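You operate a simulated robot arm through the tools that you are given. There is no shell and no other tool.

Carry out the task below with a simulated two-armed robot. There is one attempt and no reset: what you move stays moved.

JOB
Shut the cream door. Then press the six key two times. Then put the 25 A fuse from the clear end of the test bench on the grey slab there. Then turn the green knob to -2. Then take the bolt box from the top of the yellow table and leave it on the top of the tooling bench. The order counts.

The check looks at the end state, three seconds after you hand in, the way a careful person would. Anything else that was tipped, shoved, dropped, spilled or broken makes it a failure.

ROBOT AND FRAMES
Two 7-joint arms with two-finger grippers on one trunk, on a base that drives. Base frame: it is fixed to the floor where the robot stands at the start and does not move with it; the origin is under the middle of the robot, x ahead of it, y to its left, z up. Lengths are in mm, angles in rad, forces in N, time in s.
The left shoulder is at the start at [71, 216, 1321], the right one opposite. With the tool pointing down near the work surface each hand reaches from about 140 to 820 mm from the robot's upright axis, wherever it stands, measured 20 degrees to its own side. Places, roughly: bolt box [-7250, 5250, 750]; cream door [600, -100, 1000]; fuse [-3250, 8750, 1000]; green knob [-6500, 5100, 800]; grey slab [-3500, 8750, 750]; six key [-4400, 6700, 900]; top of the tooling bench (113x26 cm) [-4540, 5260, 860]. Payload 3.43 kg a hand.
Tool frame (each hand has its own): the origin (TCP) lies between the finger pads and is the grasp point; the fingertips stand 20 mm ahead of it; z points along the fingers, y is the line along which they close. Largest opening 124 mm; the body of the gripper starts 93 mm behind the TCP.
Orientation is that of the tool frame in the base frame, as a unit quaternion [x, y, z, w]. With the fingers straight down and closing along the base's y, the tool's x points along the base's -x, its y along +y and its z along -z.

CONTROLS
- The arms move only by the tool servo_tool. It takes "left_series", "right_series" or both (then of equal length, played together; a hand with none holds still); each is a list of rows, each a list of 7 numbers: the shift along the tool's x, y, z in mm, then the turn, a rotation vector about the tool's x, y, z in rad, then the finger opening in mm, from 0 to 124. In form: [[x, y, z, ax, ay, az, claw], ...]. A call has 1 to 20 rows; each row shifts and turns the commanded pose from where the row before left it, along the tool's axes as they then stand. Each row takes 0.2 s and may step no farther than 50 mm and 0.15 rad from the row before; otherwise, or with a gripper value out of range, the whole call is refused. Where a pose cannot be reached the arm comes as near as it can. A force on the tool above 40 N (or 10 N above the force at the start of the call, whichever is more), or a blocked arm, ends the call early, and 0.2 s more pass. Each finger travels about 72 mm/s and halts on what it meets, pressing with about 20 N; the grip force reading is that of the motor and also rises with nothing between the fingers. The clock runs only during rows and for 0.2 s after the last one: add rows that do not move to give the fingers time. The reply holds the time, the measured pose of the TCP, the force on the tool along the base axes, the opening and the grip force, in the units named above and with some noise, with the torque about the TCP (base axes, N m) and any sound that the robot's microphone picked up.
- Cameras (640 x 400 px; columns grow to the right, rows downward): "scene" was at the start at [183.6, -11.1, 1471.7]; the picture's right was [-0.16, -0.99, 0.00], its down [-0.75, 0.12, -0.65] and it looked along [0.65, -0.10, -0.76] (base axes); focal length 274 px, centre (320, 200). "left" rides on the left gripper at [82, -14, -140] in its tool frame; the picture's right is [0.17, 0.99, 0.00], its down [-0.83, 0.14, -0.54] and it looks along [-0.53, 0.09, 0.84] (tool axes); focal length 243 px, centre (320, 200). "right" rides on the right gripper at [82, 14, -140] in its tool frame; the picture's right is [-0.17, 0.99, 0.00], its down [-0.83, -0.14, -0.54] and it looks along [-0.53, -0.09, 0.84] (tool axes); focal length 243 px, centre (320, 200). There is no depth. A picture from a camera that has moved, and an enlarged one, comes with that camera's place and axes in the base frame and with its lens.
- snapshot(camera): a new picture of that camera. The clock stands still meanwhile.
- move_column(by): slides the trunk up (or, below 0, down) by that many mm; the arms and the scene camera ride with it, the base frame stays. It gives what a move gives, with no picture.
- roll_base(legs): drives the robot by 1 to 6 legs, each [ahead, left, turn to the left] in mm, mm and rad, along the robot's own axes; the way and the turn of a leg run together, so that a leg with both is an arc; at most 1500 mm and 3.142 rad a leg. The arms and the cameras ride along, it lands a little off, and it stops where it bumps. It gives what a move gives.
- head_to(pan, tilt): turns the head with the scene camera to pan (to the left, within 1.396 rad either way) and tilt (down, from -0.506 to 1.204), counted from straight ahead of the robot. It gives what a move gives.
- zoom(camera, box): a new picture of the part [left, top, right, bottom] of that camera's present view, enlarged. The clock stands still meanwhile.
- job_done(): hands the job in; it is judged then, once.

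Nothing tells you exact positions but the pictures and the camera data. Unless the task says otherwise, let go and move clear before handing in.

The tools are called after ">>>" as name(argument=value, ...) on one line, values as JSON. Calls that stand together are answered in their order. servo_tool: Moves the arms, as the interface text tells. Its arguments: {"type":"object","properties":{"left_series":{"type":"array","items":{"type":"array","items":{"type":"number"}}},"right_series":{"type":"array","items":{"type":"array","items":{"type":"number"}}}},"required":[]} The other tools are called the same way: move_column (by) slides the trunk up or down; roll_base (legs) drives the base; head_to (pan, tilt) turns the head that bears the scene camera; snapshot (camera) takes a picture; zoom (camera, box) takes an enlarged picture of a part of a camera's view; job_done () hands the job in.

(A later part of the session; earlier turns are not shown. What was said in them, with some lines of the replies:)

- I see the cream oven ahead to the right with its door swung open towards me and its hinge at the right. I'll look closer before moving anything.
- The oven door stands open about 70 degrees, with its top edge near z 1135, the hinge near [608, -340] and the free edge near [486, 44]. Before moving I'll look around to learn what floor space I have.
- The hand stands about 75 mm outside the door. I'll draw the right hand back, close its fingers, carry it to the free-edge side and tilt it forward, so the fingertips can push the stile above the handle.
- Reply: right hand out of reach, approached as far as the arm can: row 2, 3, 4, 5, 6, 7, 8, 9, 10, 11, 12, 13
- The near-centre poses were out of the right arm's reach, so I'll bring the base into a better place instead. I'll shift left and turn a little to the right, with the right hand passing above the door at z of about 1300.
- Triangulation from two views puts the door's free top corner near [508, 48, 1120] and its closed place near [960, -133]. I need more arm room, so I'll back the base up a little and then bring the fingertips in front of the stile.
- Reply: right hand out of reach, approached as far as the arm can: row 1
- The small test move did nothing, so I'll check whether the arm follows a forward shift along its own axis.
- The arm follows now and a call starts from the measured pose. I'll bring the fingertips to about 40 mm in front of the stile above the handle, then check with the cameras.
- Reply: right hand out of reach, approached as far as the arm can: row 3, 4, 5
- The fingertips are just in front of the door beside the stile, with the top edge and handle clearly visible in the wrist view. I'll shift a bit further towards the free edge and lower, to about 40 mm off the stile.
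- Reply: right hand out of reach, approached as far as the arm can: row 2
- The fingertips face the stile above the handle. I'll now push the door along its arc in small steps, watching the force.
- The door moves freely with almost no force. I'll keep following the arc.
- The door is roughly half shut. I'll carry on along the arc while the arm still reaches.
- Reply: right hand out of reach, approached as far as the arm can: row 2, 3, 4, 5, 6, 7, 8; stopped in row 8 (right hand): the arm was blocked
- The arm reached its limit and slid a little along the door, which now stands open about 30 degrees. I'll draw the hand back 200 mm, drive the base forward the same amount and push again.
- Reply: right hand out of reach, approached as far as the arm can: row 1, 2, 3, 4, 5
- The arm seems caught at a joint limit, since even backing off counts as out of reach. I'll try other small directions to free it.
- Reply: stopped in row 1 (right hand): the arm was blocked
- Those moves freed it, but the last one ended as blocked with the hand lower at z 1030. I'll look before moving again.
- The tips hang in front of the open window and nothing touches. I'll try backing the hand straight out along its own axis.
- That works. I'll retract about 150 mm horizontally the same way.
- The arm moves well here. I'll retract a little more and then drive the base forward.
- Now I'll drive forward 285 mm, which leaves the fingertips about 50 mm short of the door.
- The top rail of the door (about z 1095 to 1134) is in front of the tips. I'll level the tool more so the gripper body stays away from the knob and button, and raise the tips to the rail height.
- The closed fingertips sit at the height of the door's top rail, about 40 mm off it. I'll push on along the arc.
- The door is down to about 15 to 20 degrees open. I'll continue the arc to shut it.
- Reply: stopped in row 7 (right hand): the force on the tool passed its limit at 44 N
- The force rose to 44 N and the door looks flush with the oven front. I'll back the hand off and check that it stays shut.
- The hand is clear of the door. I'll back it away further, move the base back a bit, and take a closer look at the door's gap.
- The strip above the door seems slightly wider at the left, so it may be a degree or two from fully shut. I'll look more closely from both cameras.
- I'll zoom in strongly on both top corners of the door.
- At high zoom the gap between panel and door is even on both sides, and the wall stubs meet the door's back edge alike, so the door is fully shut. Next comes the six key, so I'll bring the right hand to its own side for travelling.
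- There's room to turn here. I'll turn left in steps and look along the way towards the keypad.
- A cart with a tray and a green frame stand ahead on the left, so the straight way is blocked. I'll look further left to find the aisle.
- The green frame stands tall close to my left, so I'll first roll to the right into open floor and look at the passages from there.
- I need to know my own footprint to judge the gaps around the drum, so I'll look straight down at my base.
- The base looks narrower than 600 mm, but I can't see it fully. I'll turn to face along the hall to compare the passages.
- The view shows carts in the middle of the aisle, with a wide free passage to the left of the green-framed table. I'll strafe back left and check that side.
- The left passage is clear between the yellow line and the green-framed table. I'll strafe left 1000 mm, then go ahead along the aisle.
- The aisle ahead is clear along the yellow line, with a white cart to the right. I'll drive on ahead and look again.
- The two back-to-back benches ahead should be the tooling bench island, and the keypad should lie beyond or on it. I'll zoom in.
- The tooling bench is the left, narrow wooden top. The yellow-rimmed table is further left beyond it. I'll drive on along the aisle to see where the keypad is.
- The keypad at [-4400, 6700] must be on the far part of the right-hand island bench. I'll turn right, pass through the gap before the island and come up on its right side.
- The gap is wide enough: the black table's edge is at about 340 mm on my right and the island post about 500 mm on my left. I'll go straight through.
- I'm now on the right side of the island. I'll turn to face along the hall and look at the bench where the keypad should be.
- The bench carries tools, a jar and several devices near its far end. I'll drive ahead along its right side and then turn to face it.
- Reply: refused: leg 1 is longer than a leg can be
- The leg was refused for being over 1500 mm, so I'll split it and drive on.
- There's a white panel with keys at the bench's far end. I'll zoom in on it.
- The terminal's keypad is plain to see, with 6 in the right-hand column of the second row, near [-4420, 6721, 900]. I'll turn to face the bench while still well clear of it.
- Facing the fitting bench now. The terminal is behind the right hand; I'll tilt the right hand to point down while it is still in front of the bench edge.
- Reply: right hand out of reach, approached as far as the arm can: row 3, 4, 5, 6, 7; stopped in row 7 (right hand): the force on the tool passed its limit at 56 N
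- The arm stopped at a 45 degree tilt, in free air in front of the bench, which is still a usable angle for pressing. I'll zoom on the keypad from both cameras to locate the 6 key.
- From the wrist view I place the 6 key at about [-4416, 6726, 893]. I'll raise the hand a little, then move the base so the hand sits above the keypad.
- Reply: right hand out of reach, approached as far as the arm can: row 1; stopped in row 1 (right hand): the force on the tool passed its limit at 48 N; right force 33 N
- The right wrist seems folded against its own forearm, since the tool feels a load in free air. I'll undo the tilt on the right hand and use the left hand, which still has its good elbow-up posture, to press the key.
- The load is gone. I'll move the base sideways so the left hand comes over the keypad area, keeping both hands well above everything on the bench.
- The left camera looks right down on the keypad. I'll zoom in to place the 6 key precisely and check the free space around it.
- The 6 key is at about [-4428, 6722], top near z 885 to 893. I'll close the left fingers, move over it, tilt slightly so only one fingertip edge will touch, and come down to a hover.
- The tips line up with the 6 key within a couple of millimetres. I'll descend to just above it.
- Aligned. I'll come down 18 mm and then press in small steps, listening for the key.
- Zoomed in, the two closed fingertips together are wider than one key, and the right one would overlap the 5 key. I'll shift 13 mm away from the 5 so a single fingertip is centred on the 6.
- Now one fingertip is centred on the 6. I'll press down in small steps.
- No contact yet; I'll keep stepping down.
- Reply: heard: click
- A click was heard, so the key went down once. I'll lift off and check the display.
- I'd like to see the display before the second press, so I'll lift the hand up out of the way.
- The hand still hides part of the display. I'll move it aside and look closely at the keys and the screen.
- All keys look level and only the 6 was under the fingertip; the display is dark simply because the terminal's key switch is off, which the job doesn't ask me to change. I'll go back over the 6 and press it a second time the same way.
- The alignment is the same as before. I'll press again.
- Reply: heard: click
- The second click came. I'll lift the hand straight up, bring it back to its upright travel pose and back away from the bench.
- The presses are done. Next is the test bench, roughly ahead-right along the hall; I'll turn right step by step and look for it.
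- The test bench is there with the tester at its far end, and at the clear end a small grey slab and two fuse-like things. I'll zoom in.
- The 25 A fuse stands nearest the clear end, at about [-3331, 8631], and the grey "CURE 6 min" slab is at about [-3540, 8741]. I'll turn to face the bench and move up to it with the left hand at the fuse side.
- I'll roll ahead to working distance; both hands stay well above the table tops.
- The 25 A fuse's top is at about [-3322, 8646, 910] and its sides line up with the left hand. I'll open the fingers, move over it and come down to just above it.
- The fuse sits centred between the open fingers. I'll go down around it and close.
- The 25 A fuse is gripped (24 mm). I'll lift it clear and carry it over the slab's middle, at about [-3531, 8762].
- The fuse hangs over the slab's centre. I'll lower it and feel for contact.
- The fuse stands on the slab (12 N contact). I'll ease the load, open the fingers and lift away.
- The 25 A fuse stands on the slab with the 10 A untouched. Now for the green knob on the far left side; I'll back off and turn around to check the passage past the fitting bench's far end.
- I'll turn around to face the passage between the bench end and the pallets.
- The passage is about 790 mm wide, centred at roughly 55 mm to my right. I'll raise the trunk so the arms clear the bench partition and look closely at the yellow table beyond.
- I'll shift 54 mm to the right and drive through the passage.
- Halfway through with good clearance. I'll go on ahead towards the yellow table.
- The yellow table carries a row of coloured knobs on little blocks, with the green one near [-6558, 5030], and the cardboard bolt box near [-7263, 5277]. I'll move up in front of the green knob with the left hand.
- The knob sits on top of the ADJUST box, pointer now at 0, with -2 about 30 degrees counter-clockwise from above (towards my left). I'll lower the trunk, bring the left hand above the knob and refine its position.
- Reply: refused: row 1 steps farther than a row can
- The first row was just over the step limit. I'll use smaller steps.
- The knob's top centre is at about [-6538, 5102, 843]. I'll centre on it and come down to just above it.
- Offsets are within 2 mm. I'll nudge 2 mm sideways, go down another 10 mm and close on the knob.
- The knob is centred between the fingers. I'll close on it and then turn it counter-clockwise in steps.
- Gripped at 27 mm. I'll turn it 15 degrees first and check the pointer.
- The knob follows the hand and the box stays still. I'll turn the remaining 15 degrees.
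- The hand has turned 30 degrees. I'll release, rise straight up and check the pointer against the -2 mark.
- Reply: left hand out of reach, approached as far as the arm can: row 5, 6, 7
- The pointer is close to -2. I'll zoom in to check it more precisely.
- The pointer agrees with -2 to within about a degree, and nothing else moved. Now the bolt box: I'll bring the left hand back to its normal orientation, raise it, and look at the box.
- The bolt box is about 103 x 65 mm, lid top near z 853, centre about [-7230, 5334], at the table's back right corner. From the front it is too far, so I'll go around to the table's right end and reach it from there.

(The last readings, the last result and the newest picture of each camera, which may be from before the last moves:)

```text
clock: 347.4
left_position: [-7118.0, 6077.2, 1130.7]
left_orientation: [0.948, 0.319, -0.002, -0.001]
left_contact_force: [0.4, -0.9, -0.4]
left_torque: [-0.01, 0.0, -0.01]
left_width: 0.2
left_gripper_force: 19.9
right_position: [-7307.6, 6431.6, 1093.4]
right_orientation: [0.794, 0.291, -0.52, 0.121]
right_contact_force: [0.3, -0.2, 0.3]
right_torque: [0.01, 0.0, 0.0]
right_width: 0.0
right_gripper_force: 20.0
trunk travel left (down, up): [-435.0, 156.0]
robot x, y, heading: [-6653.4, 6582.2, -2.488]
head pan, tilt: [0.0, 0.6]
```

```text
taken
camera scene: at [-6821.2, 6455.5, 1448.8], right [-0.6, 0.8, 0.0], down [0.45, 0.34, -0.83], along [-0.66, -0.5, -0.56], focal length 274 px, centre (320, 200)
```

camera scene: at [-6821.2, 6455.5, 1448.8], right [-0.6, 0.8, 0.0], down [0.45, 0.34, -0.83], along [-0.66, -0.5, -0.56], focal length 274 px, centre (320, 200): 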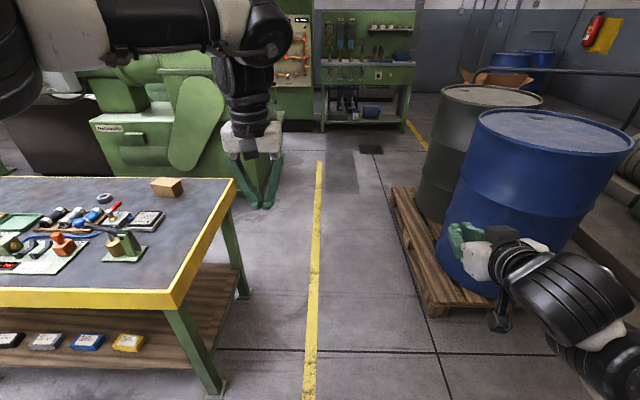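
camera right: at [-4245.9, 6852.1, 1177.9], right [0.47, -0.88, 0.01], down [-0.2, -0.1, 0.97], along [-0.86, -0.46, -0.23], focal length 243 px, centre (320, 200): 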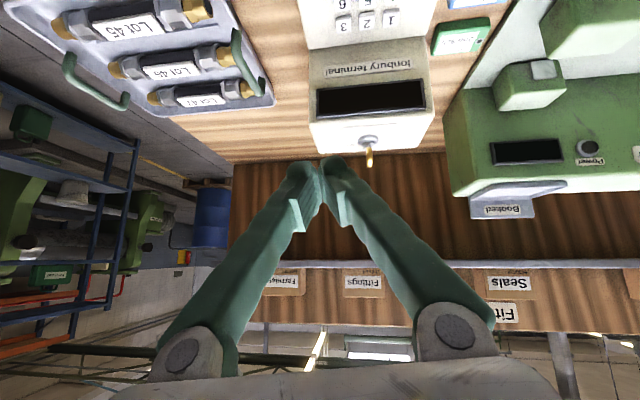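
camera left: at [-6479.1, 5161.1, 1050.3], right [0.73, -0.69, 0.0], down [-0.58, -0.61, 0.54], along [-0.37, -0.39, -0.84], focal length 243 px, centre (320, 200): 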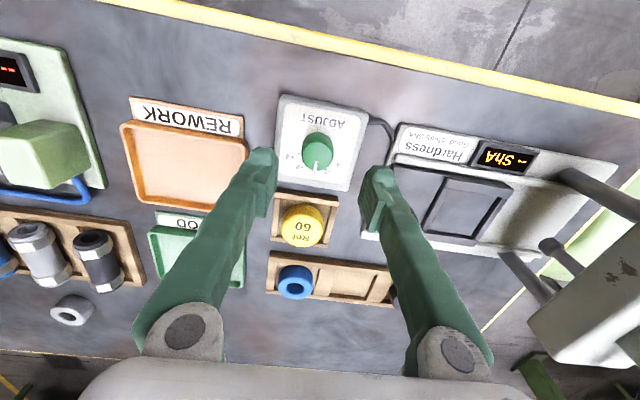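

I'm clear of the table and drums. I'll turn left to face along the table's right end, then slide in beside it.

>>> roll_base(legs=[[0, 0, 1.308]])

>>> head_to(pan=-0.6, tilt=0.7)

>>> snapshot(camera="scene")

```text
clock: 352.2
left_position: [-6285.9, 6001.8, 1130.7]
left_orientation: [0.557, 0.83, -0.001, 0.001]
left_contact_force: [-0.5, 0.1, 0.3]
left_torque: [0.02, -0.01, -0.02]
left_width: 0.0
left_gripper_force: 19.9
right_position: [-6674.2, 5909.3, 1093.6]
right_orientation: [0.453, 0.714, -0.339, 0.412]
right_contact_force: [0.3, 0.1, -0.6]
right_torque: [0.02, 0.02, 0.01]
right_width: 0.0
right_gripper_force: 20.6
trunk travel left (down, up): [-435.0, 156.0]
robot x, y, heading: [-6651.4, 6584.0, -1.182]
head pan, tilt: [0.0, 0.6]
```

```text
clock: 353.2
left_position: [-6284.3, 6002.4, 1131.4]
left_orientation: [0.558, 0.83, -0.001, 0.0]
left_contact_force: [-1.1, -0.1, 0.1]
left_torque: [0.03, 0.04, -0.03]
left_width: 0.2
left_gripper_force: 19.5
right_position: [-6674.4, 5909.7, 1093.9]
right_orientation: [0.453, 0.714, -0.339, 0.412]
right_contact_force: [-0.2, 0.0, 0.0]
right_torque: [0.01, -0.03, 0.01]
right_width: 0.0
right_gripper_force: 20.2
trunk travel left (down, up): [-435.0, 156.0]
robot x, y, heading: [-6650.7, 6583.1, -1.184]
head pan, tilt: [-0.6, 0.7]
```

```text
taken
camera scene: at [-6623.6, 6386.5, 1440.1], right [-0.98, 0.21, 0.0], down [0.13, 0.63, -0.77], along [-0.16, -0.75, -0.64], focal length 274 px, centre (320, 200)
```

scene: 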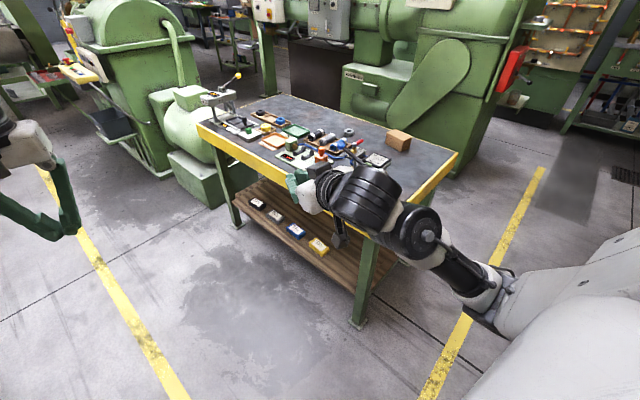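

>>> roll_base(legs=[[169, -580, 0], [169, -581, 0]])

>>> head_to(pan=0.1, tilt=0.8)

>>> snapshot(camera="scene")

>>> snapshot(camera="left")

```text
clock: 369.3
left_position: [-7242.3, 5247.1, 1130.5]
left_orientation: [0.561, 0.828, -0.001, 0.0]
left_contact_force: [-0.2, -0.8, -0.2]
left_torque: [-0.01, 0.0, -0.04]
left_width: 0.1
left_gripper_force: 19.5
right_position: [-7633.1, 5158.0, 1095.3]
right_orientation: [0.456, 0.712, -0.34, 0.411]
right_contact_force: [-0.3, 0.3, 0.6]
right_torque: [0.01, 0.0, -0.01]
right_width: 0.0
right_gripper_force: 19.9
trunk travel left (down, up): [-435.0, 156.0]
robot x, y, heading: [-7606.8, 5829.3, -1.185]
head pan, tilt: [-0.6, 0.7]
```

```text
clock: 370.3
left_position: [-7243.0, 5246.6, 1130.8]
left_orientation: [0.562, 0.827, -0.001, 0.0]
left_contact_force: [0.1, -0.6, 0.3]
left_torque: [0.03, 0.0, -0.01]
left_width: 0.0
left_gripper_force: 20.0
right_position: [-7633.3, 5158.3, 1094.1]
right_orientation: [0.456, 0.711, -0.341, 0.412]
right_contact_force: [0.1, -0.1, 0.4]
right_torque: [0.01, 0.0, 0.02]
right_width: 0.0
right_gripper_force: 20.4
trunk travel left (down, up): [-435.0, 156.0]
robot x, y, heading: [-7603.5, 5828.9, -1.195]
head pan, tilt: [0.099, 0.799]
```

```text
taken
camera scene: at [-7522.2, 5646.0, 1431.9], right [-0.89, -0.46, 0.0], down [-0.33, 0.64, -0.7], along [0.32, -0.62, -0.72], focal length 274 px, centre (320, 200)
```

scene: 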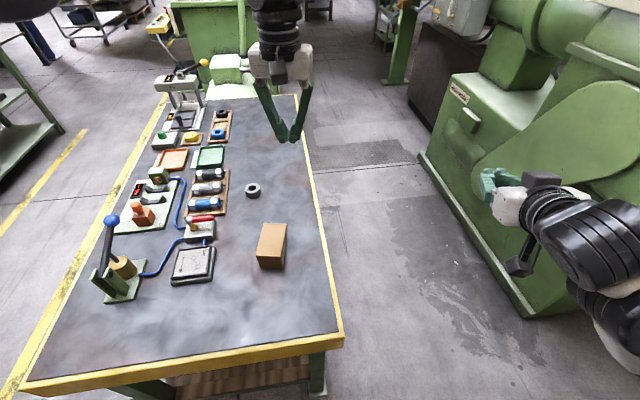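

```text
taken
camera left: at [-7284.1, 5317.2, 1271.7], right [0.86, 0.52, 0.0], down [0.44, -0.72, 0.54], along [0.28, -0.46, -0.84], focal length 243 px, centre (320, 200)
```

left: 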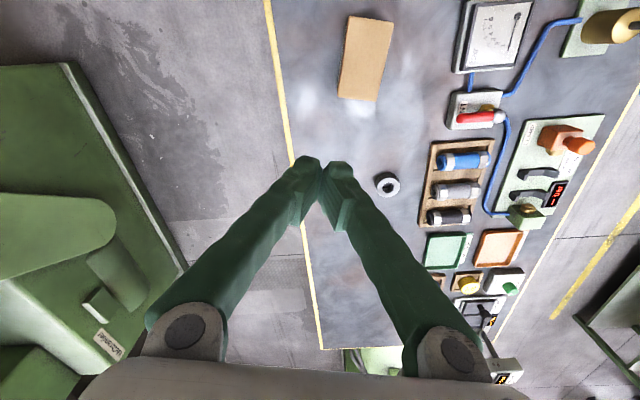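

The box is now right within reach of the left hand. I'll measure it more exactly.

>>> zoom(camera="left", box=[300, 0, 440, 120])

>>> zoom(camera="scene", box=[220, 200, 340, 300])

```text
3.33 times, centred on (370, 60) of left
camera zoom: at [-7284.1, 5317.2, 1271.7], right [0.86, 0.52, 0.0], down [0.44, -0.72, 0.54], along [0.28, -0.46, -0.84], focal length 809 px, centre (153, 667)
```

zoom: 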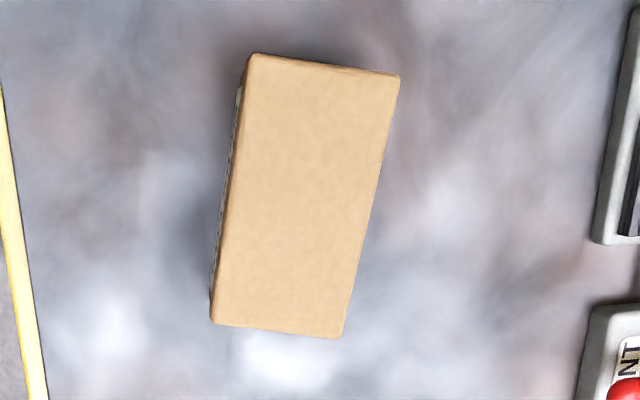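

```text
4.00 times, centred on (280, 250) of scene
camera zoom: at [-7522.2, 5646.0, 1431.9], right [-0.89, -0.46, 0.0], down [-0.33, 0.64, -0.7], along [0.32, -0.62, -0.72], focal length 1095 px, centre (480, 0)
```

zoom: 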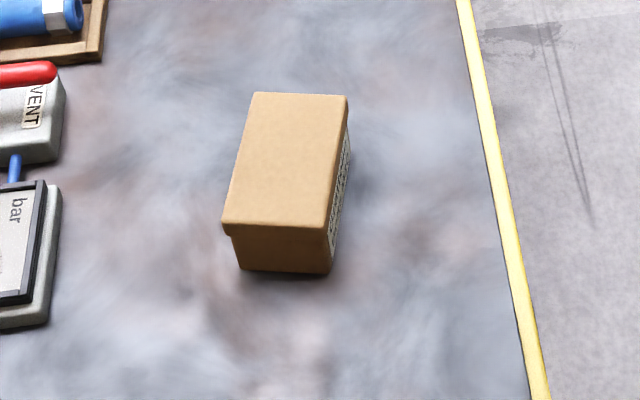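

Centre refined to about [-7217, 5332], with its short side 4 degrees off my closing line. I'll open to 100 mm, move over it, turn the few degrees and come down to just above the lid.

>>> servo_tool(left_series=[[23.5, 18.6, 0, 0, 0, 0, 30], [23.5, 18.6, 0, 0, 0, 0, 60], [23.4, 18.6, 0, 0, 0, -0.034, 80], [0, 0, 40, 0, 0, -0.034, 100], [0, 0, 40, 0, 0, 0, 100], [0, 0, 45, 0, 0, 0, 100], [0, 0, 45, 0, 0, 0, 100], [0, 0, 40, 0, 0, 0, 100]])

>>> snapshot(camera="left")

>>> zoom(camera="scene", box=[200, 170, 360, 290])

```text
clock: 372.1
left_position: [-7216.2, 5330.9, 920.4]
left_orientation: [0.533, 0.846, -0.001, 0.0]
left_contact_force: [-1.0, -0.1, 0.4]
left_torque: [-0.01, 0.02, -0.01]
left_width: 99.9
left_gripper_force: 0.1
right_position: [-7632.0, 5158.4, 1093.2]
right_orientation: [0.456, 0.711, -0.341, 0.411]
right_contact_force: [0.6, 0.6, 0.4]
right_torque: [0.02, -0.01, -0.02]
right_width: 0.0
right_gripper_force: 19.6
trunk travel left (down, up): [-435.0, 156.0]
robot x, y, heading: [-7601.4, 5828.8, -1.194]
head pan, tilt: [0.099, 0.799]
```

```text
taken
camera left: at [-7263.4, 5399.3, 1061.0], right [0.82, 0.58, 0.0], down [0.49, -0.69, 0.54], along [0.31, -0.44, -0.84], focal length 243 px, centre (320, 200)
```

left: 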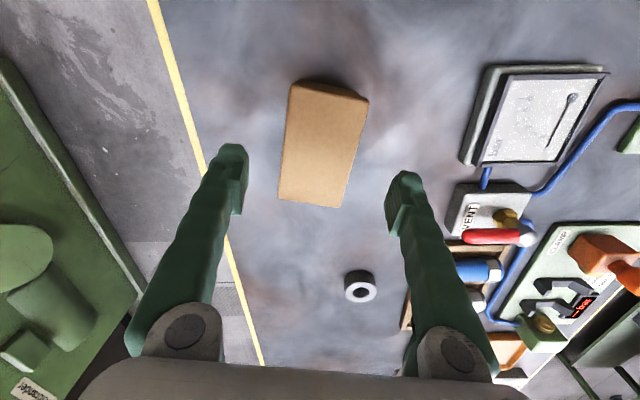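

```text
3.33 times, centred on (280, 230) of scene
camera zoom: at [-7521.5, 5645.6, 1431.8], right [-0.89, -0.46, 0.0], down [-0.33, 0.64, -0.7], along [0.32, -0.62, -0.72], focal length 912 px, centre (453, 100)
```

zoom: 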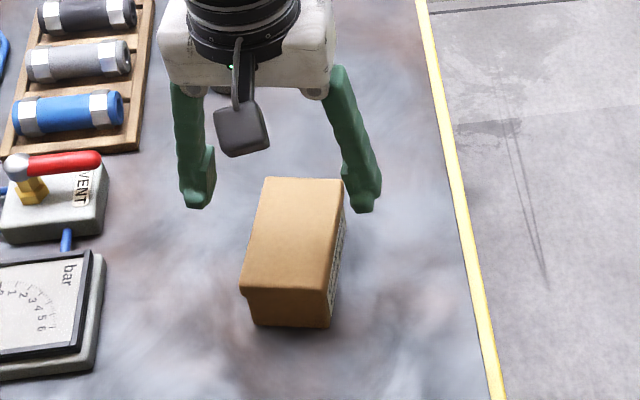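

Aligned. I'll go down around the box to just above the table top.

>>> servo_tool(left_series=[[5, 0, 35, 0, 0, 0, 100], [0, 0, 35, 0, 0, 0, 100], [0, 0, 17, 0, 0, 0, 100]])

>>> snapshot(camera="left")

>>> zoom(camera="scene", box=[220, 190, 340, 280])

```text
clock: 372.9
left_position: [-7218.8, 5336.9, 834.3]
left_orientation: [0.533, 0.846, -0.001, 0.0]
left_contact_force: [0.5, 0.9, 0.3]
left_torque: [0.02, -0.01, -0.01]
left_width: 100.1
left_gripper_force: 0.0
right_position: [-7633.0, 5157.7, 1093.4]
right_orientation: [0.456, 0.712, -0.341, 0.411]
right_contact_force: [-0.3, -0.2, 0.1]
right_torque: [-0.03, 0.0, 0.01]
right_width: 0.1
right_gripper_force: 19.6
trunk travel left (down, up): [-435.0, 156.0]
robot x, y, heading: [-7604.7, 5833.0, -1.188]
head pan, tilt: [0.099, 0.799]
```

```text
taken
camera left: at [-7265.6, 5404.2, 974.5], right [0.82, 0.58, 0.0], down [0.49, -0.69, 0.54], along [0.31, -0.44, -0.84], focal length 243 px, centre (320, 200)
```

left: 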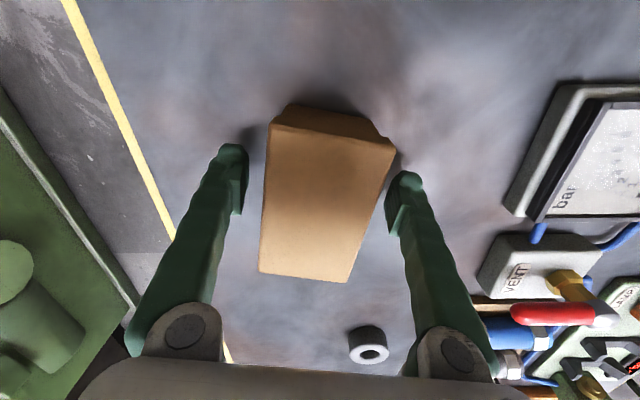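

```text
4.44 times, centred on (280, 235) of scene
camera zoom: at [-7522.2, 5646.1, 1431.9], right [-0.89, -0.46, 0.0], down [-0.33, 0.64, -0.7], along [0.32, -0.62, -0.72], focal length 1217 px, centre (498, 44)
```

zoom: 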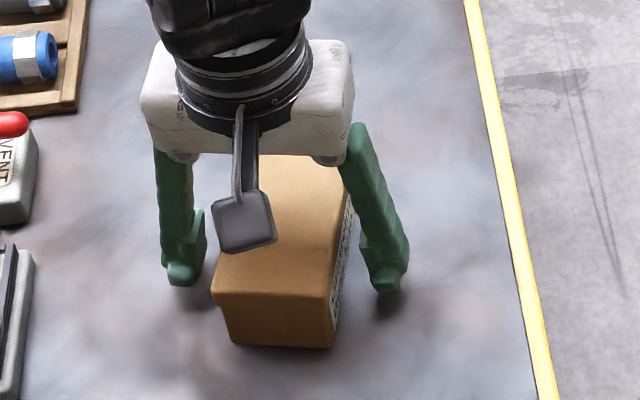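

>>> servo_tool(left_series=[[0, 0, 4, 0, 0, 0, 100], [0, 0, 3, 0, 0, 0, 100]])

>>> servo_tool(left_series=[[0, 0, 0, 0, 0, 0, 80], [0, 0, 0, 0, 0, 0, 65], [0, 0, 0, 0, 0, 0, 50], [0, 0, 0, 0, 0, 0, 45], [0, 0, 0, 0, 0, 0, 45]])

>>> snapshot(camera="left")

```text
clock: 373.5
left_position: [-7218.7, 5337.8, 826.5]
left_orientation: [0.533, 0.846, -0.002, 0.0]
left_contact_force: [-0.1, -0.1, 0.1]
left_torque: [0.01, 0.0, 0.01]
left_width: 99.7
left_gripper_force: 0.0
right_position: [-7632.1, 5159.1, 1093.8]
right_orientation: [0.457, 0.711, -0.341, 0.411]
right_contact_force: [0.4, -0.7, 0.6]
right_torque: [0.02, -0.01, -0.01]
right_width: 0.0
right_gripper_force: 19.7
trunk travel left (down, up): [-435.0, 156.0]
robot x, y, heading: [-7600.7, 5830.3, -1.187]
head pan, tilt: [0.099, 0.799]
```

```text
clock: 374.7
left_position: [-7218.8, 5336.9, 826.4]
left_orientation: [0.533, 0.846, -0.001, -0.001]
left_contact_force: [-0.2, -0.1, -0.7]
left_torque: [-0.04, 0.02, -0.06]
left_width: 59.4
left_gripper_force: 20.0
right_position: [-7632.4, 5158.3, 1094.4]
right_orientation: [0.457, 0.711, -0.341, 0.411]
right_contact_force: [-0.3, -1.4, 0.2]
right_torque: [-0.04, -0.04, 0.0]
right_width: 0.2
right_gripper_force: 20.3
trunk travel left (down, up): [-435.0, 156.0]
robot x, y, heading: [-7602.0, 5831.1, -1.189]
head pan, tilt: [0.099, 0.799]
```

```text
taken
camera left: at [-7265.5, 5404.2, 967.5], right [0.82, 0.58, 0.0], down [0.49, -0.69, 0.54], along [0.31, -0.44, -0.84], focal length 243 px, centre (320, 200)
```

left: 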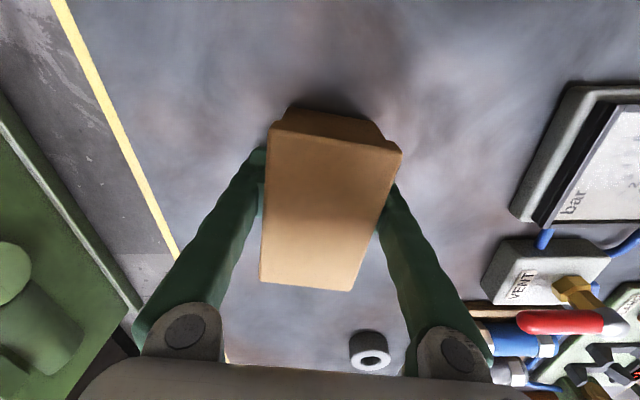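

Gripped on the body at 59 mm, below the lid's rim. I'll lift a little and check the weight and hold.

>>> servo_tool(left_series=[[0, 0, -8, 0, 0, 0, 45], [0, 0, -12, 0, 0, 0, 45], [0, 0, -15, 0, 0, 0, 45], [0, 0, 0, 0, 0, 0, 45]])

>>> snapshot(camera="left")

>>> zoom(camera="scene", box=[220, 190, 340, 280])

```text
clock: 375.7
left_position: [-7218.5, 5336.1, 861.7]
left_orientation: [0.533, 0.846, 0.0, 0.0]
left_contact_force: [-0.2, -0.3, -4.2]
left_torque: [0.04, 0.02, -0.02]
left_width: 59.0
left_gripper_force: 20.0
right_position: [-7633.3, 5158.4, 1093.2]
right_orientation: [0.456, 0.712, -0.341, 0.411]
right_contact_force: [-0.4, 0.2, 0.5]
right_torque: [0.04, 0.02, -0.02]
right_width: 0.1
right_gripper_force: 19.8
trunk travel left (down, up): [-435.0, 156.0]
robot x, y, heading: [-7604.2, 5830.4, -1.186]
head pan, tilt: [0.099, 0.799]
```

```text
taken
camera left: at [-7265.2, 5404.3, 1002.6], right [0.82, 0.58, 0.0], down [0.49, -0.69, 0.54], along [0.31, -0.44, -0.84], focal length 243 px, centre (320, 200)
```

left: 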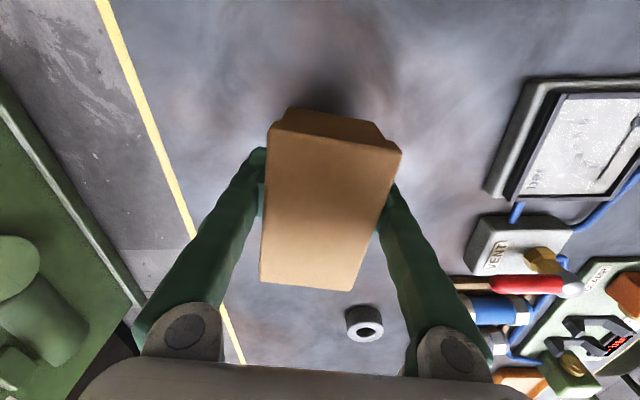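

```text
4.44 times, centred on (280, 235) of scene
camera zoom: at [-7521.7, 5645.6, 1431.8], right [-0.89, -0.46, 0.0], down [-0.33, 0.64, -0.7], along [0.32, -0.62, -0.72], focal length 1217 px, centre (498, 44)
```

zoom: 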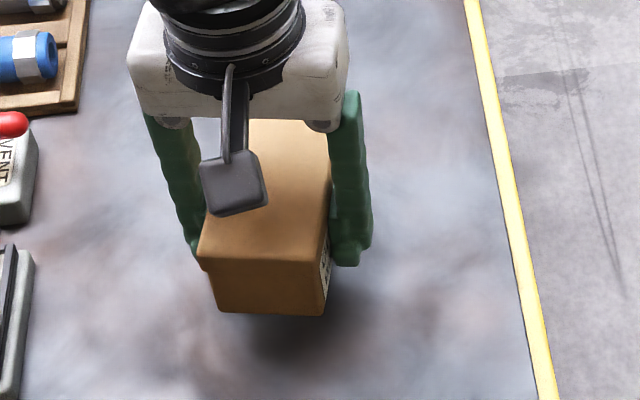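

It's held firmly and weighs about 0.4 kg. I'll raise it to carrying height, back out the way I came and turn towards the tooling bench.

>>> servo_tool(left_series=[[0, 0, -45, 0, 0, 0, 45], [0, 0, -45, 0, 0, 0, 45], [0, 0, -45, 0, 0, 0, 45], [0, 0, -45, 0, 0, 0, 45], [0, 0, -45, 0, 0, 0, 45], [0, 0, -40, 0, 0, 0, 45]])

>>> roll_base(legs=[[-169, 581, 0], [-169, 580, 0]])

>>> snapshot(camera="left")

```text
clock: 377.1
left_position: [-7218.9, 5338.5, 1128.0]
left_orientation: [0.532, 0.847, -0.001, 0.0]
left_contact_force: [-0.1, 0.4, -5.2]
left_torque: [-0.02, -0.04, -0.01]
left_width: 59.1
left_gripper_force: 19.5
right_position: [-7634.9, 5158.4, 1093.0]
right_orientation: [0.457, 0.712, -0.341, 0.411]
right_contact_force: [-0.1, -0.1, 0.0]
right_torque: [-0.01, -0.02, -0.02]
right_width: 0.0
right_gripper_force: 20.0
trunk travel left (down, up): [-435.0, 156.0]
robot x, y, heading: [-7605.2, 5829.8, -1.19]
head pan, tilt: [0.099, 0.799]
```

```text
clock: 393.1
left_position: [-6266.8, 6089.5, 1126.6]
left_orientation: [0.531, 0.848, -0.001, 0.0]
left_contact_force: [-0.2, -0.4, -5.1]
left_torque: [0.0, -0.01, 0.01]
left_width: 59.2
left_gripper_force: 19.7
right_position: [-6680.6, 5907.7, 1093.4]
right_orientation: [0.454, 0.713, -0.34, 0.412]
right_contact_force: [1.2, 0.3, 1.0]
right_torque: [-0.02, 0.02, -0.01]
right_width: 0.0
right_gripper_force: 19.9
trunk travel left (down, up): [-435.0, 156.0]
robot x, y, heading: [-6654.6, 6579.0, -1.188]
head pan, tilt: [0.099, 0.799]
```

```text
taken
camera left: at [-6314.3, 6156.5, 1267.5], right [0.81, 0.58, 0.0], down [0.49, -0.69, 0.54], along [0.31, -0.44, -0.84], focal length 243 px, centre (320, 200)
```

left: 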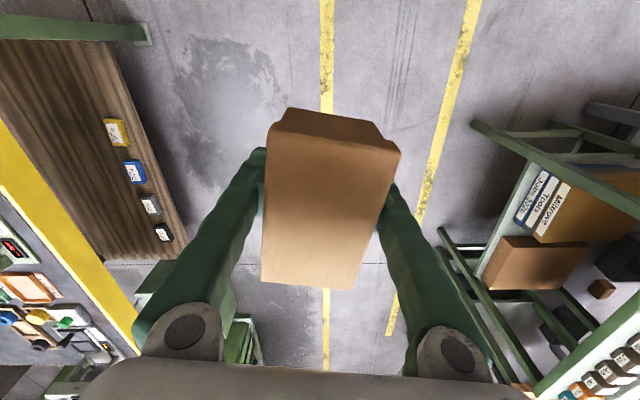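

>>> roll_base(legs=[[0, 0, 1.815]])

>>> head_to(pan=-0.8, tilt=0.6)

>>> snapshot(camera="scene")

```text
clock: 399.6
left_position: [-6275.7, 7078.9, 1126.1]
left_orientation: [-0.345, 0.938, 0.0, 0.0]
left_contact_force: [0.1, -1.1, -4.5]
left_torque: [0.01, 0.01, 0.0]
left_width: 59.3
left_gripper_force: 20.7
right_position: [-5997.7, 6723.1, 1093.4]
right_orientation: [-0.284, 0.796, 0.117, 0.521]
right_contact_force: [-0.4, 0.6, 0.6]
right_torque: [-0.02, 0.0, -0.01]
right_width: 0.1
right_gripper_force: 19.8
trunk travel left (down, up): [-435.0, 156.0]
robot x, y, heading: [-6653.6, 6584.9, 0.636]
head pan, tilt: [0.099, 0.799]
```

```text
clock: 400.8
left_position: [-6276.6, 7078.3, 1126.0]
left_orientation: [-0.344, 0.939, -0.002, 0.001]
left_contact_force: [0.4, -0.9, -4.2]
left_torque: [-0.03, -0.01, 0.01]
left_width: 59.0
left_gripper_force: 20.2
right_position: [-5996.9, 6723.0, 1093.7]
right_orientation: [-0.284, 0.796, 0.118, 0.521]
right_contact_force: [0.6, -0.7, 0.0]
right_torque: [-0.01, 0.03, -0.01]
right_width: 0.0
right_gripper_force: 19.7
trunk travel left (down, up): [-435.0, 156.0]
robot x, y, heading: [-6658.2, 6584.5, 0.641]
head pan, tilt: [-0.799, 0.6]
```

```text
taken
camera scene: at [-6470.4, 6641.0, 1448.7], right [-0.16, -0.99, 0.0], down [-0.56, 0.09, -0.82], along [0.81, -0.13, -0.57], focal length 274 px, centre (320, 200)
```

scene: 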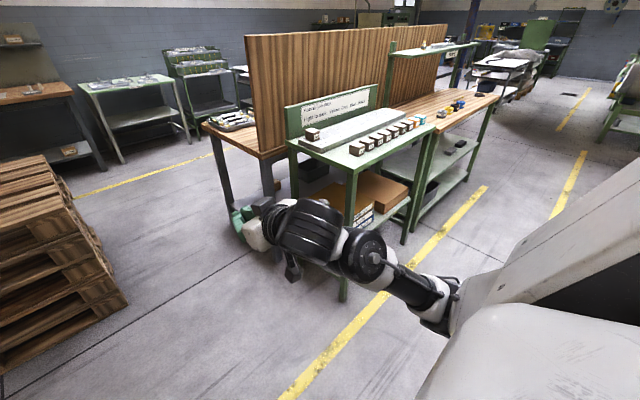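

The tooling bench lies beyond the brick table on my right, fronts at about b = -700 in hall terms, well ahead of the carried box. I'll strafe right along the aisle to face the tooling bench.

>>> roll_base(legs=[[-60, -1230, 0], [0, -1230, 0]])

>>> head_to(pan=0.1, tilt=0.6)

>>> snapshot(camera="scene")

>>> snapshot(camera="left")

```text
clock: 433.5
left_position: [-4851.3, 5091.6, 1126.8]
left_orientation: [-0.353, 0.936, -0.001, 0.0]
left_contact_force: [0.7, -0.1, -3.2]
left_torque: [-0.02, 0.03, 0.01]
left_width: 59.2
left_gripper_force: 19.8
right_position: [-4567.7, 4741.5, 1093.3]
right_orientation: [-0.292, 0.794, 0.122, 0.52]
right_contact_force: [0.2, 0.3, -0.2]
right_torque: [0.0, 0.04, 0.01]
right_width: 0.0
right_gripper_force: 20.5
trunk travel left (down, up): [-435.0, 156.0]
robot x, y, heading: [-5222.0, 4583.1, 0.654]
head pan, tilt: [-0.799, 0.6]
```

```text
clock: 434.7
left_position: [-4852.6, 5090.7, 1126.3]
left_orientation: [-0.353, 0.936, -0.001, 0.0]
left_contact_force: [0.2, 0.4, -4.2]
left_torque: [0.0, 0.03, 0.02]
left_width: 59.3
left_gripper_force: 19.9
right_position: [-4568.4, 4740.0, 1094.0]
right_orientation: [-0.291, 0.794, 0.121, 0.52]
right_contact_force: [0.0, 0.1, -0.2]
right_torque: [0.0, 0.06, 0.02]
right_width: 0.0
right_gripper_force: 20.1
trunk travel left (down, up): [-435.0, 156.0]
robot x, y, heading: [-5222.3, 4586.9, 0.651]
head pan, tilt: [0.099, 0.6]
```

```text
taken
camera scene: at [-5061.5, 4723.3, 1448.7], right [0.68, -0.73, 0.0], down [-0.41, -0.39, -0.82], along [0.6, 0.56, -0.57], focal length 274 px, centre (320, 200)
```

scene: 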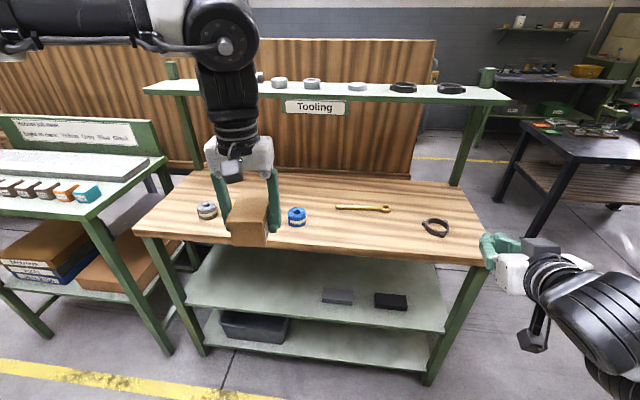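

```text
taken
camera left: at [-4903.3, 5026.2, 1267.4], right [-0.77, 0.63, 0.0], down [0.53, 0.65, 0.54], along [0.34, 0.42, -0.84], focal length 243 px, centre (320, 200)
```

left: 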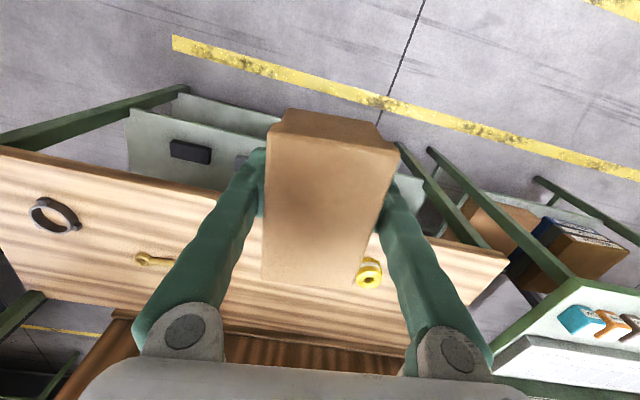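

I can see the tooling bench top clearly: the free area is in front of the wrench, between the black ring and the blue roll. I'll aim for about [-4500, 5137] and move the base up.

>>> roll_base(legs=[[280, -100, 0]])

>>> head_to(pan=0.1, tilt=0.8)

>>> snapshot(camera="scene")

>>> snapshot(camera="left")

```text
clock: 436.9
left_position: [-4570.3, 5178.7, 1128.2]
left_orientation: [-0.351, 0.936, -0.001, 0.001]
left_contact_force: [-0.9, -0.5, -5.2]
left_torque: [-0.03, 0.03, 0.02]
left_width: 59.3
left_gripper_force: 19.8
right_position: [-4287.4, 4826.9, 1094.7]
right_orientation: [-0.29, 0.794, 0.12, 0.52]
right_contact_force: [-0.2, 0.3, -0.3]
right_torque: [0.02, 0.03, -0.01]
right_width: 0.1
right_gripper_force: 19.9
trunk travel left (down, up): [-435.0, 156.0]
robot x, y, heading: [-4943.7, 4675.3, 0.654]
head pan, tilt: [0.099, 0.6]
```

```text
clock: 437.7
left_position: [-4568.7, 5179.2, 1125.9]
left_orientation: [-0.351, 0.936, 0.0, 0.001]
left_contact_force: [0.5, -1.1, -3.4]
left_torque: [0.01, -0.01, 0.0]
left_width: 59.3
left_gripper_force: 20.1
right_position: [-4286.0, 4827.7, 1093.4]
right_orientation: [-0.29, 0.795, 0.12, 0.52]
right_contact_force: [-0.1, -0.6, 0.1]
right_torque: [0.0, 0.0, 0.01]
right_width: 0.0
right_gripper_force: 20.1
trunk travel left (down, up): [-435.0, 156.0]
robot x, y, heading: [-4938.8, 4676.8, 0.656]
head pan, tilt: [0.099, 0.799]
```

```text
taken
camera scene: at [-4785.4, 4806.3, 1431.8], right [0.68, -0.73, 0.0], down [-0.52, -0.49, -0.7], along [0.51, 0.48, -0.72], focal length 274 px, centre (320, 200)
```

scene: 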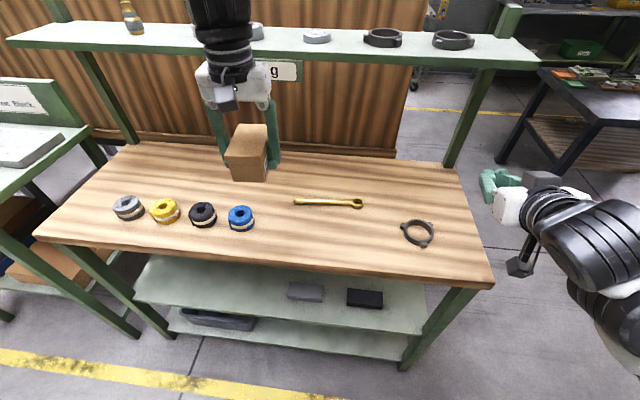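

```text
taken
camera left: at [-4620.7, 5113.7, 1267.2], right [-0.77, 0.63, 0.0], down [0.53, 0.65, 0.54], along [0.34, 0.42, -0.84], focal length 243 px, centre (320, 200)
```

left: 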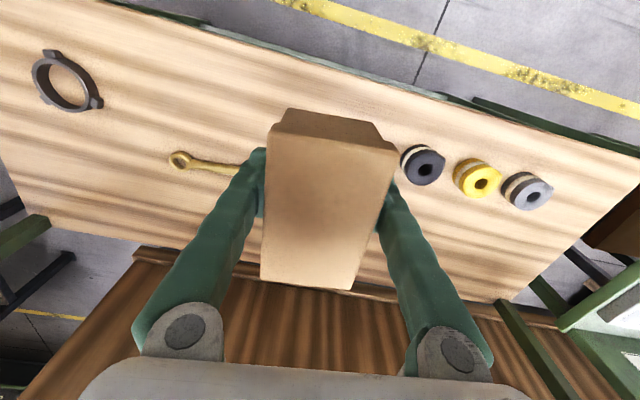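

The target spot is free by more than 50 mm all round. I'll move the box over it and lower it.

>>> servo_tool(left_series=[[-12, -38.7, 0, 0, 0, 0, 45], [-12, -38.7, 0, 0, 0, 0, 45], [0, 0, 44, 0, 0, 0, 45], [0, 0, 44, 0, 0, 0, 45], [0, 0, 44, 0, 0, 0, 45], [0, 0, 44, 0, 0, 0, 45], [0, 0, 30, 0, 0, 0, 45]])

>>> snapshot(camera="scene")

>>> snapshot(camera="left")

```text
clock: 439.3
left_position: [-4500.1, 5135.1, 919.2]
left_orientation: [-0.351, 0.936, -0.001, 0.001]
left_contact_force: [-0.7, 0.3, -4.6]
left_torque: [0.0, 0.0, 0.01]
left_width: 59.0
left_gripper_force: 20.3
right_position: [-4285.1, 4826.8, 1092.8]
right_orientation: [-0.29, 0.794, 0.121, 0.52]
right_contact_force: [0.2, -0.1, 0.1]
right_torque: [-0.02, 0.02, -0.02]
right_width: 0.3
right_gripper_force: 19.9
trunk travel left (down, up): [-435.0, 156.0]
robot x, y, heading: [-4944.2, 4678.1, 0.649]
head pan, tilt: [0.099, 0.799]
```

```text
taken
camera scene: at [-4785.4, 4806.1, 1431.8], right [0.68, -0.73, 0.0], down [-0.52, -0.49, -0.7], along [0.51, 0.48, -0.72], focal length 274 px, centre (320, 200)
```

scene: 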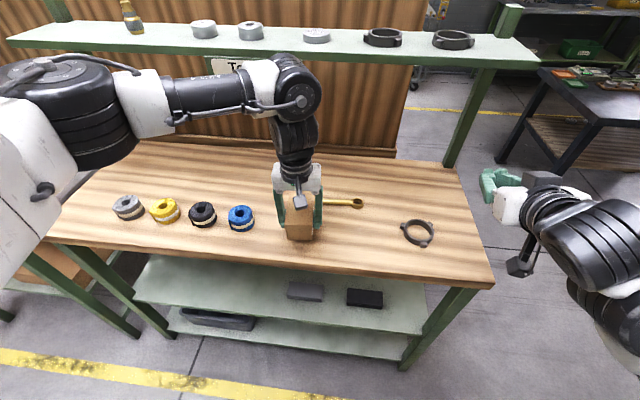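

```text
taken
camera left: at [-4551.5, 5070.9, 1060.5], right [-0.77, 0.63, 0.0], down [0.53, 0.65, 0.54], along [0.34, 0.42, -0.84], focal length 243 px, centre (320, 200)
```

left: 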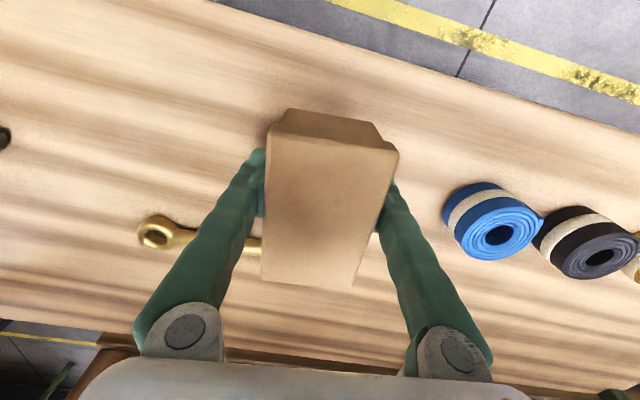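

>>> servo_tool(left_series=[[0, 0, 12, 0, 0, 0, 45], [0, 0, 10, 0, 0, 0, 45]])

>>> servo_tool(left_series=[[0, 0, 2, 0, 0, 0, 45], [0, 0, 2, 0, 0, 0, 45]])

>>> servo_tool(left_series=[[0, 0, 2, 0, 0, 0, 45]])

>>> zoom(camera="scene", box=[220, 170, 400, 280])

```text
clock: 439.9
left_position: [-4499.8, 5135.3, 898.8]
left_orientation: [-0.35, 0.937, -0.001, 0.0]
left_contact_force: [-1.1, 0.1, -4.3]
left_torque: [0.0, 0.0, 0.02]
left_width: 59.2
left_gripper_force: 20.4
right_position: [-4285.9, 4827.6, 1094.7]
right_orientation: [-0.289, 0.794, 0.121, 0.521]
right_contact_force: [-0.3, -0.1, 0.1]
right_torque: [-0.01, -0.04, -0.01]
right_width: 0.1
right_gripper_force: 19.6
trunk travel left (down, up): [-435.0, 156.0]
robot x, y, heading: [-4944.1, 4674.1, 0.647]
head pan, tilt: [0.099, 0.799]
```

```text
clock: 440.5
left_position: [-4500.4, 5134.9, 894.8]
left_orientation: [-0.352, 0.936, -0.001, 0.001]
left_contact_force: [-0.2, -0.4, -4.6]
left_torque: [0.01, 0.02, 0.02]
left_width: 59.2
left_gripper_force: 19.9
right_position: [-4286.7, 4826.7, 1093.4]
right_orientation: [-0.29, 0.794, 0.121, 0.52]
right_contact_force: [0.2, -1.2, 0.3]
right_torque: [0.0, 0.0, -0.01]
right_width: 0.0
right_gripper_force: 19.8
trunk travel left (down, up): [-435.0, 156.0]
robot x, y, heading: [-4943.8, 4676.0, 0.653]
head pan, tilt: [0.099, 0.799]
```

```text
clock: 440.9
left_position: [-4499.5, 5134.8, 892.1]
left_orientation: [-0.351, 0.936, -0.001, 0.0]
left_contact_force: [0.0, 0.5, -4.2]
left_torque: [-0.03, 0.0, 0.0]
left_width: 59.2
left_gripper_force: 19.3
right_position: [-4286.4, 4825.9, 1093.4]
right_orientation: [-0.29, 0.794, 0.121, 0.52]
right_contact_force: [1.0, -0.7, 0.1]
right_torque: [0.05, -0.01, 0.01]
right_width: 0.0
right_gripper_force: 20.4
trunk travel left (down, up): [-435.0, 156.0]
robot x, y, heading: [-4944.1, 4674.3, 0.654]
head pan, tilt: [0.099, 0.799]
```

```text
3.56 times, centred on (310, 225) of scene
camera zoom: at [-4785.8, 4806.2, 1431.8], right [0.68, -0.73, 0.0], down [-0.52, -0.49, -0.7], along [0.51, 0.48, -0.72], focal length 973 px, centre (356, 111)
```

zoom: 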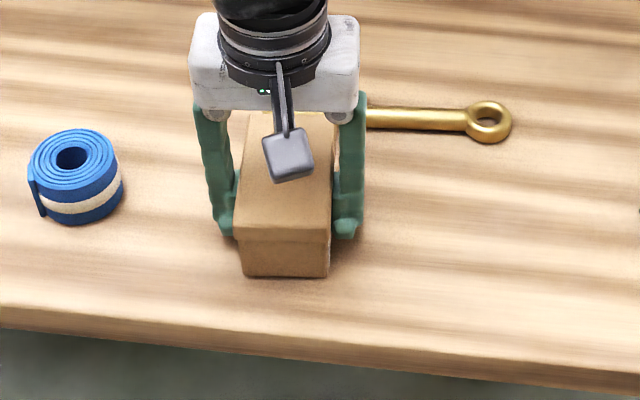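

Almost down; I'll lower in small steps until the box's weight is taken by the bench.

>>> servo_tool(left_series=[[0, 0, 2, 0, 0, 0, 45]])

>>> servo_tool(left_series=[[0, 0, 2, 0, 0, 0, 45]])

>>> servo_tool(left_series=[[0, 0, 1.5, 0, 0, 0, 45]])

```text
clock: 441.3
left_position: [-4499.8, 5136.3, 890.1]
left_orientation: [-0.351, 0.936, 0.0, 0.0]
left_contact_force: [-0.3, -0.3, -4.3]
left_torque: [-0.04, 0.05, -0.02]
left_width: 59.1
left_gripper_force: 20.0
right_position: [-4286.7, 4825.9, 1093.7]
right_orientation: [-0.289, 0.794, 0.121, 0.52]
right_contact_force: [0.2, -0.5, 0.0]
right_torque: [0.02, 0.0, 0.0]
right_width: 0.1
right_gripper_force: 20.2
trunk travel left (down, up): [-435.0, 156.0]
robot x, y, heading: [-4943.2, 4677.0, 0.648]
head pan, tilt: [0.099, 0.799]
```

```text
clock: 441.7
left_position: [-4500.7, 5135.8, 889.6]
left_orientation: [-0.351, 0.937, 0.0, 0.001]
left_contact_force: [-0.3, 0.5, -1.5]
left_torque: [0.15, -0.04, 0.03]
left_width: 59.0
left_gripper_force: 20.4
right_position: [-4286.3, 4826.7, 1095.1]
right_orientation: [-0.29, 0.794, 0.121, 0.52]
right_contact_force: [-0.3, -0.1, 0.6]
right_torque: [0.01, 0.01, 0.04]
right_width: 0.1
right_gripper_force: 19.8
trunk travel left (down, up): [-435.0, 156.0]
robot x, y, heading: [-4943.6, 4675.0, 0.649]
head pan, tilt: [0.099, 0.799]
```

```text
clock: 442.1
left_position: [-4501.4, 5135.6, 889.7]
left_orientation: [-0.351, 0.936, -0.001, 0.002]
left_contact_force: [-1.5, 2.0, 6.5]
left_torque: [0.54, -0.31, 0.05]
left_width: 59.0
left_gripper_force: 19.8
right_position: [-4286.5, 4826.1, 1095.0]
right_orientation: [-0.289, 0.794, 0.12, 0.521]
right_contact_force: [-0.4, -0.1, 0.8]
right_torque: [-0.03, 0.02, 0.01]
right_width: 0.0
right_gripper_force: 19.9
trunk travel left (down, up): [-435.0, 156.0]
robot x, y, heading: [-4938.4, 4673.8, 0.651]
head pan, tilt: [0.099, 0.799]
```

The bench carries the box now. I'll ease off, open the fingers and rise straight up.

>>> servo_tool(left_series=[[0, 0, -0.8, 0, 0, 0, 45], [0, 0, 0, 0, 0, 0, 64], [0, 0, 0, 0, 0, 0, 80], [0, 0, 0, 0, 0, 0, 95], [0, 0, 0, 0, 0, 0, 95]])

>>> servo_tool(left_series=[[0, 0, -20, 0, 0, 0, 95], [0, 0, -40, 0, 0, 0, 95], [0, 0, -45, 0, 0, 0, 95], [0, 0, -45, 0, 0, 0, 95], [0, 0, -45, 0, 0, 0, 95], [0, 0, -40, 0, 0, 0, 95]])

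>>> snapshot(camera="left")

>>> snapshot(camera="scene")

```text
clock: 443.3
left_position: [-4500.6, 5134.7, 887.9]
left_orientation: [-0.351, 0.937, -0.001, 0.001]
left_contact_force: [0.0, 0.5, -0.5]
left_torque: [-0.03, -0.01, -0.01]
left_width: 95.1
left_gripper_force: 0.1
right_position: [-4286.0, 4826.4, 1094.1]
right_orientation: [-0.289, 0.794, 0.12, 0.52]
right_contact_force: [-0.1, 0.2, -1.2]
right_torque: [-0.02, -0.01, 0.03]
right_width: 0.1
right_gripper_force: 19.5
trunk travel left (down, up): [-435.0, 156.0]
robot x, y, heading: [-4941.5, 4677.5, 0.648]
head pan, tilt: [0.099, 0.799]
```

```text
clock: 444.7
left_position: [-4500.4, 5136.2, 1125.4]
left_orientation: [-0.351, 0.936, 0.0, 0.001]
left_contact_force: [-0.5, 0.0, 0.2]
left_torque: [0.05, -0.01, -0.01]
left_width: 94.9
left_gripper_force: 0.1
right_position: [-4286.6, 4825.9, 1094.9]
right_orientation: [-0.29, 0.794, 0.121, 0.52]
right_contact_force: [-0.3, 0.1, 0.5]
right_torque: [0.01, -0.01, 0.01]
right_width: 0.0
right_gripper_force: 20.4
trunk travel left (down, up): [-435.0, 156.0]
robot x, y, heading: [-4939.1, 4674.5, 0.651]
head pan, tilt: [0.099, 0.799]
```

```text
taken
camera left: at [-4552.5, 5070.3, 1265.4], right [-0.77, 0.63, 0.0], down [0.53, 0.65, 0.54], along [0.34, 0.42, -0.84], focal length 243 px, centre (320, 200)
```

left: 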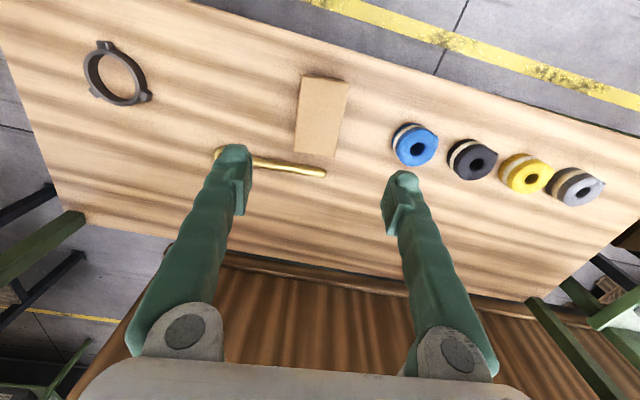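

```text
taken
camera scene: at [-4786.7, 4804.5, 1432.0], right [0.68, -0.73, 0.0], down [-0.52, -0.49, -0.7], along [0.51, 0.48, -0.72], focal length 274 px, centre (320, 200)
```

scene: 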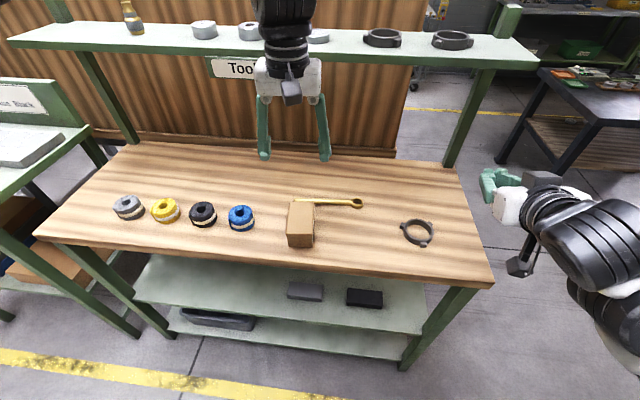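

The bolt box stands upright on the tooling bench, clear of the wrench and rolls. I'll back away and take a last look.

>>> roll_base(legs=[[-300, 0, 0]])

>>> snapshot(camera="scene")

>>> zoom(camera="scene", box=[240, 100, 420, 220])

```text
clock: 447.1
left_position: [-4737.4, 4955.5, 1122.8]
left_orientation: [-0.352, 0.936, -0.001, 0.0]
left_contact_force: [-0.5, 0.4, 0.0]
left_torque: [-0.02, 0.01, -0.05]
left_width: 95.1
left_gripper_force: 0.0
right_position: [-4522.2, 4647.3, 1093.4]
right_orientation: [-0.29, 0.794, 0.121, 0.52]
right_contact_force: [-0.4, 0.1, -0.2]
right_torque: [-0.02, 0.01, 0.01]
right_width: 0.0
right_gripper_force: 19.7
trunk travel left (down, up): [-435.0, 156.0]
robot x, y, heading: [-5182.3, 4492.7, 0.654]
head pan, tilt: [0.099, 0.799]
```

```text
taken
camera scene: at [-5022.3, 4626.0, 1431.8], right [0.68, -0.73, 0.0], down [-0.52, -0.49, -0.7], along [0.51, 0.48, -0.72], focal length 274 px, centre (320, 200)
```

scene: 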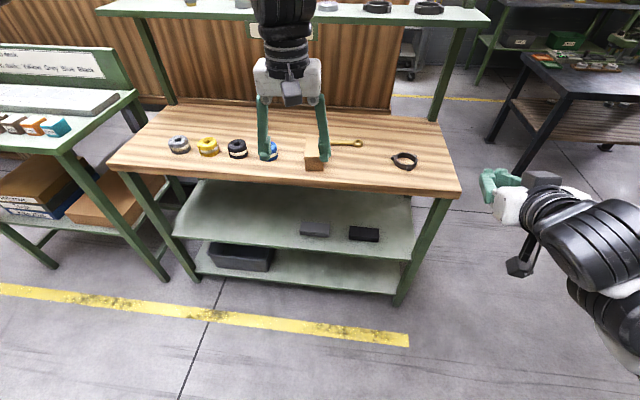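

```text
3.33 times, centred on (330, 160) of scene
camera zoom: at [-5022.3, 4626.0, 1431.8], right [0.68, -0.73, 0.0], down [-0.52, -0.49, -0.7], along [0.51, 0.48, -0.72], focal length 912 px, centre (287, 333)
```

zoom: 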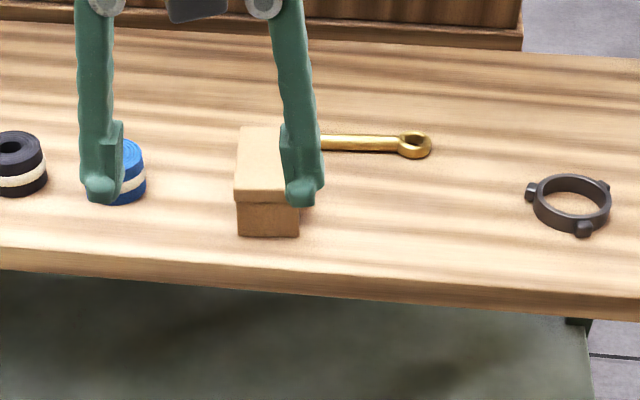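

Everything is in place: the door is shut, the six key was pressed twice with two clicks, the 25 A fuse is on the slab, the green knob is at -2 and the bolt box is on the tooling bench. Both hands are clear, so I'm handing in.

>>> job_done()

```text
The job is handed in.
```

I did all five steps in the order you gave and handed the job in; no verdict has come back yet.

1. **Cream door:** it is shut. I pushed it until it stopped against the oven, and close-up pictures show an even gap along its top edge. I did not hear a latch.
2. **Six key:** pressed twice, with one click heard each time. The terminal's key switch is set to Off, so its display stayed dark and could not confirm the presses. I left the switch as it was.
3. **25 A fuse:** it stands upright in the middle of the grey slab. The 10 A fuse next to it was not touched.
4. **Green knob:** I turned it 30 degrees from 0, and the pointer sits within about one to two degrees of the -2 mark.
5. **Bolt box:** it stands upright on the tooling bench, in front of the wrench and clear of the other parts there.

I noticed nothing tipped, shoved or dropped along the way. Partway through, the right arm folded against itself and read a force in free air. I eased it off and used the left hand for everything after the door. Both hands were empty and clear of the bench when I handed in.
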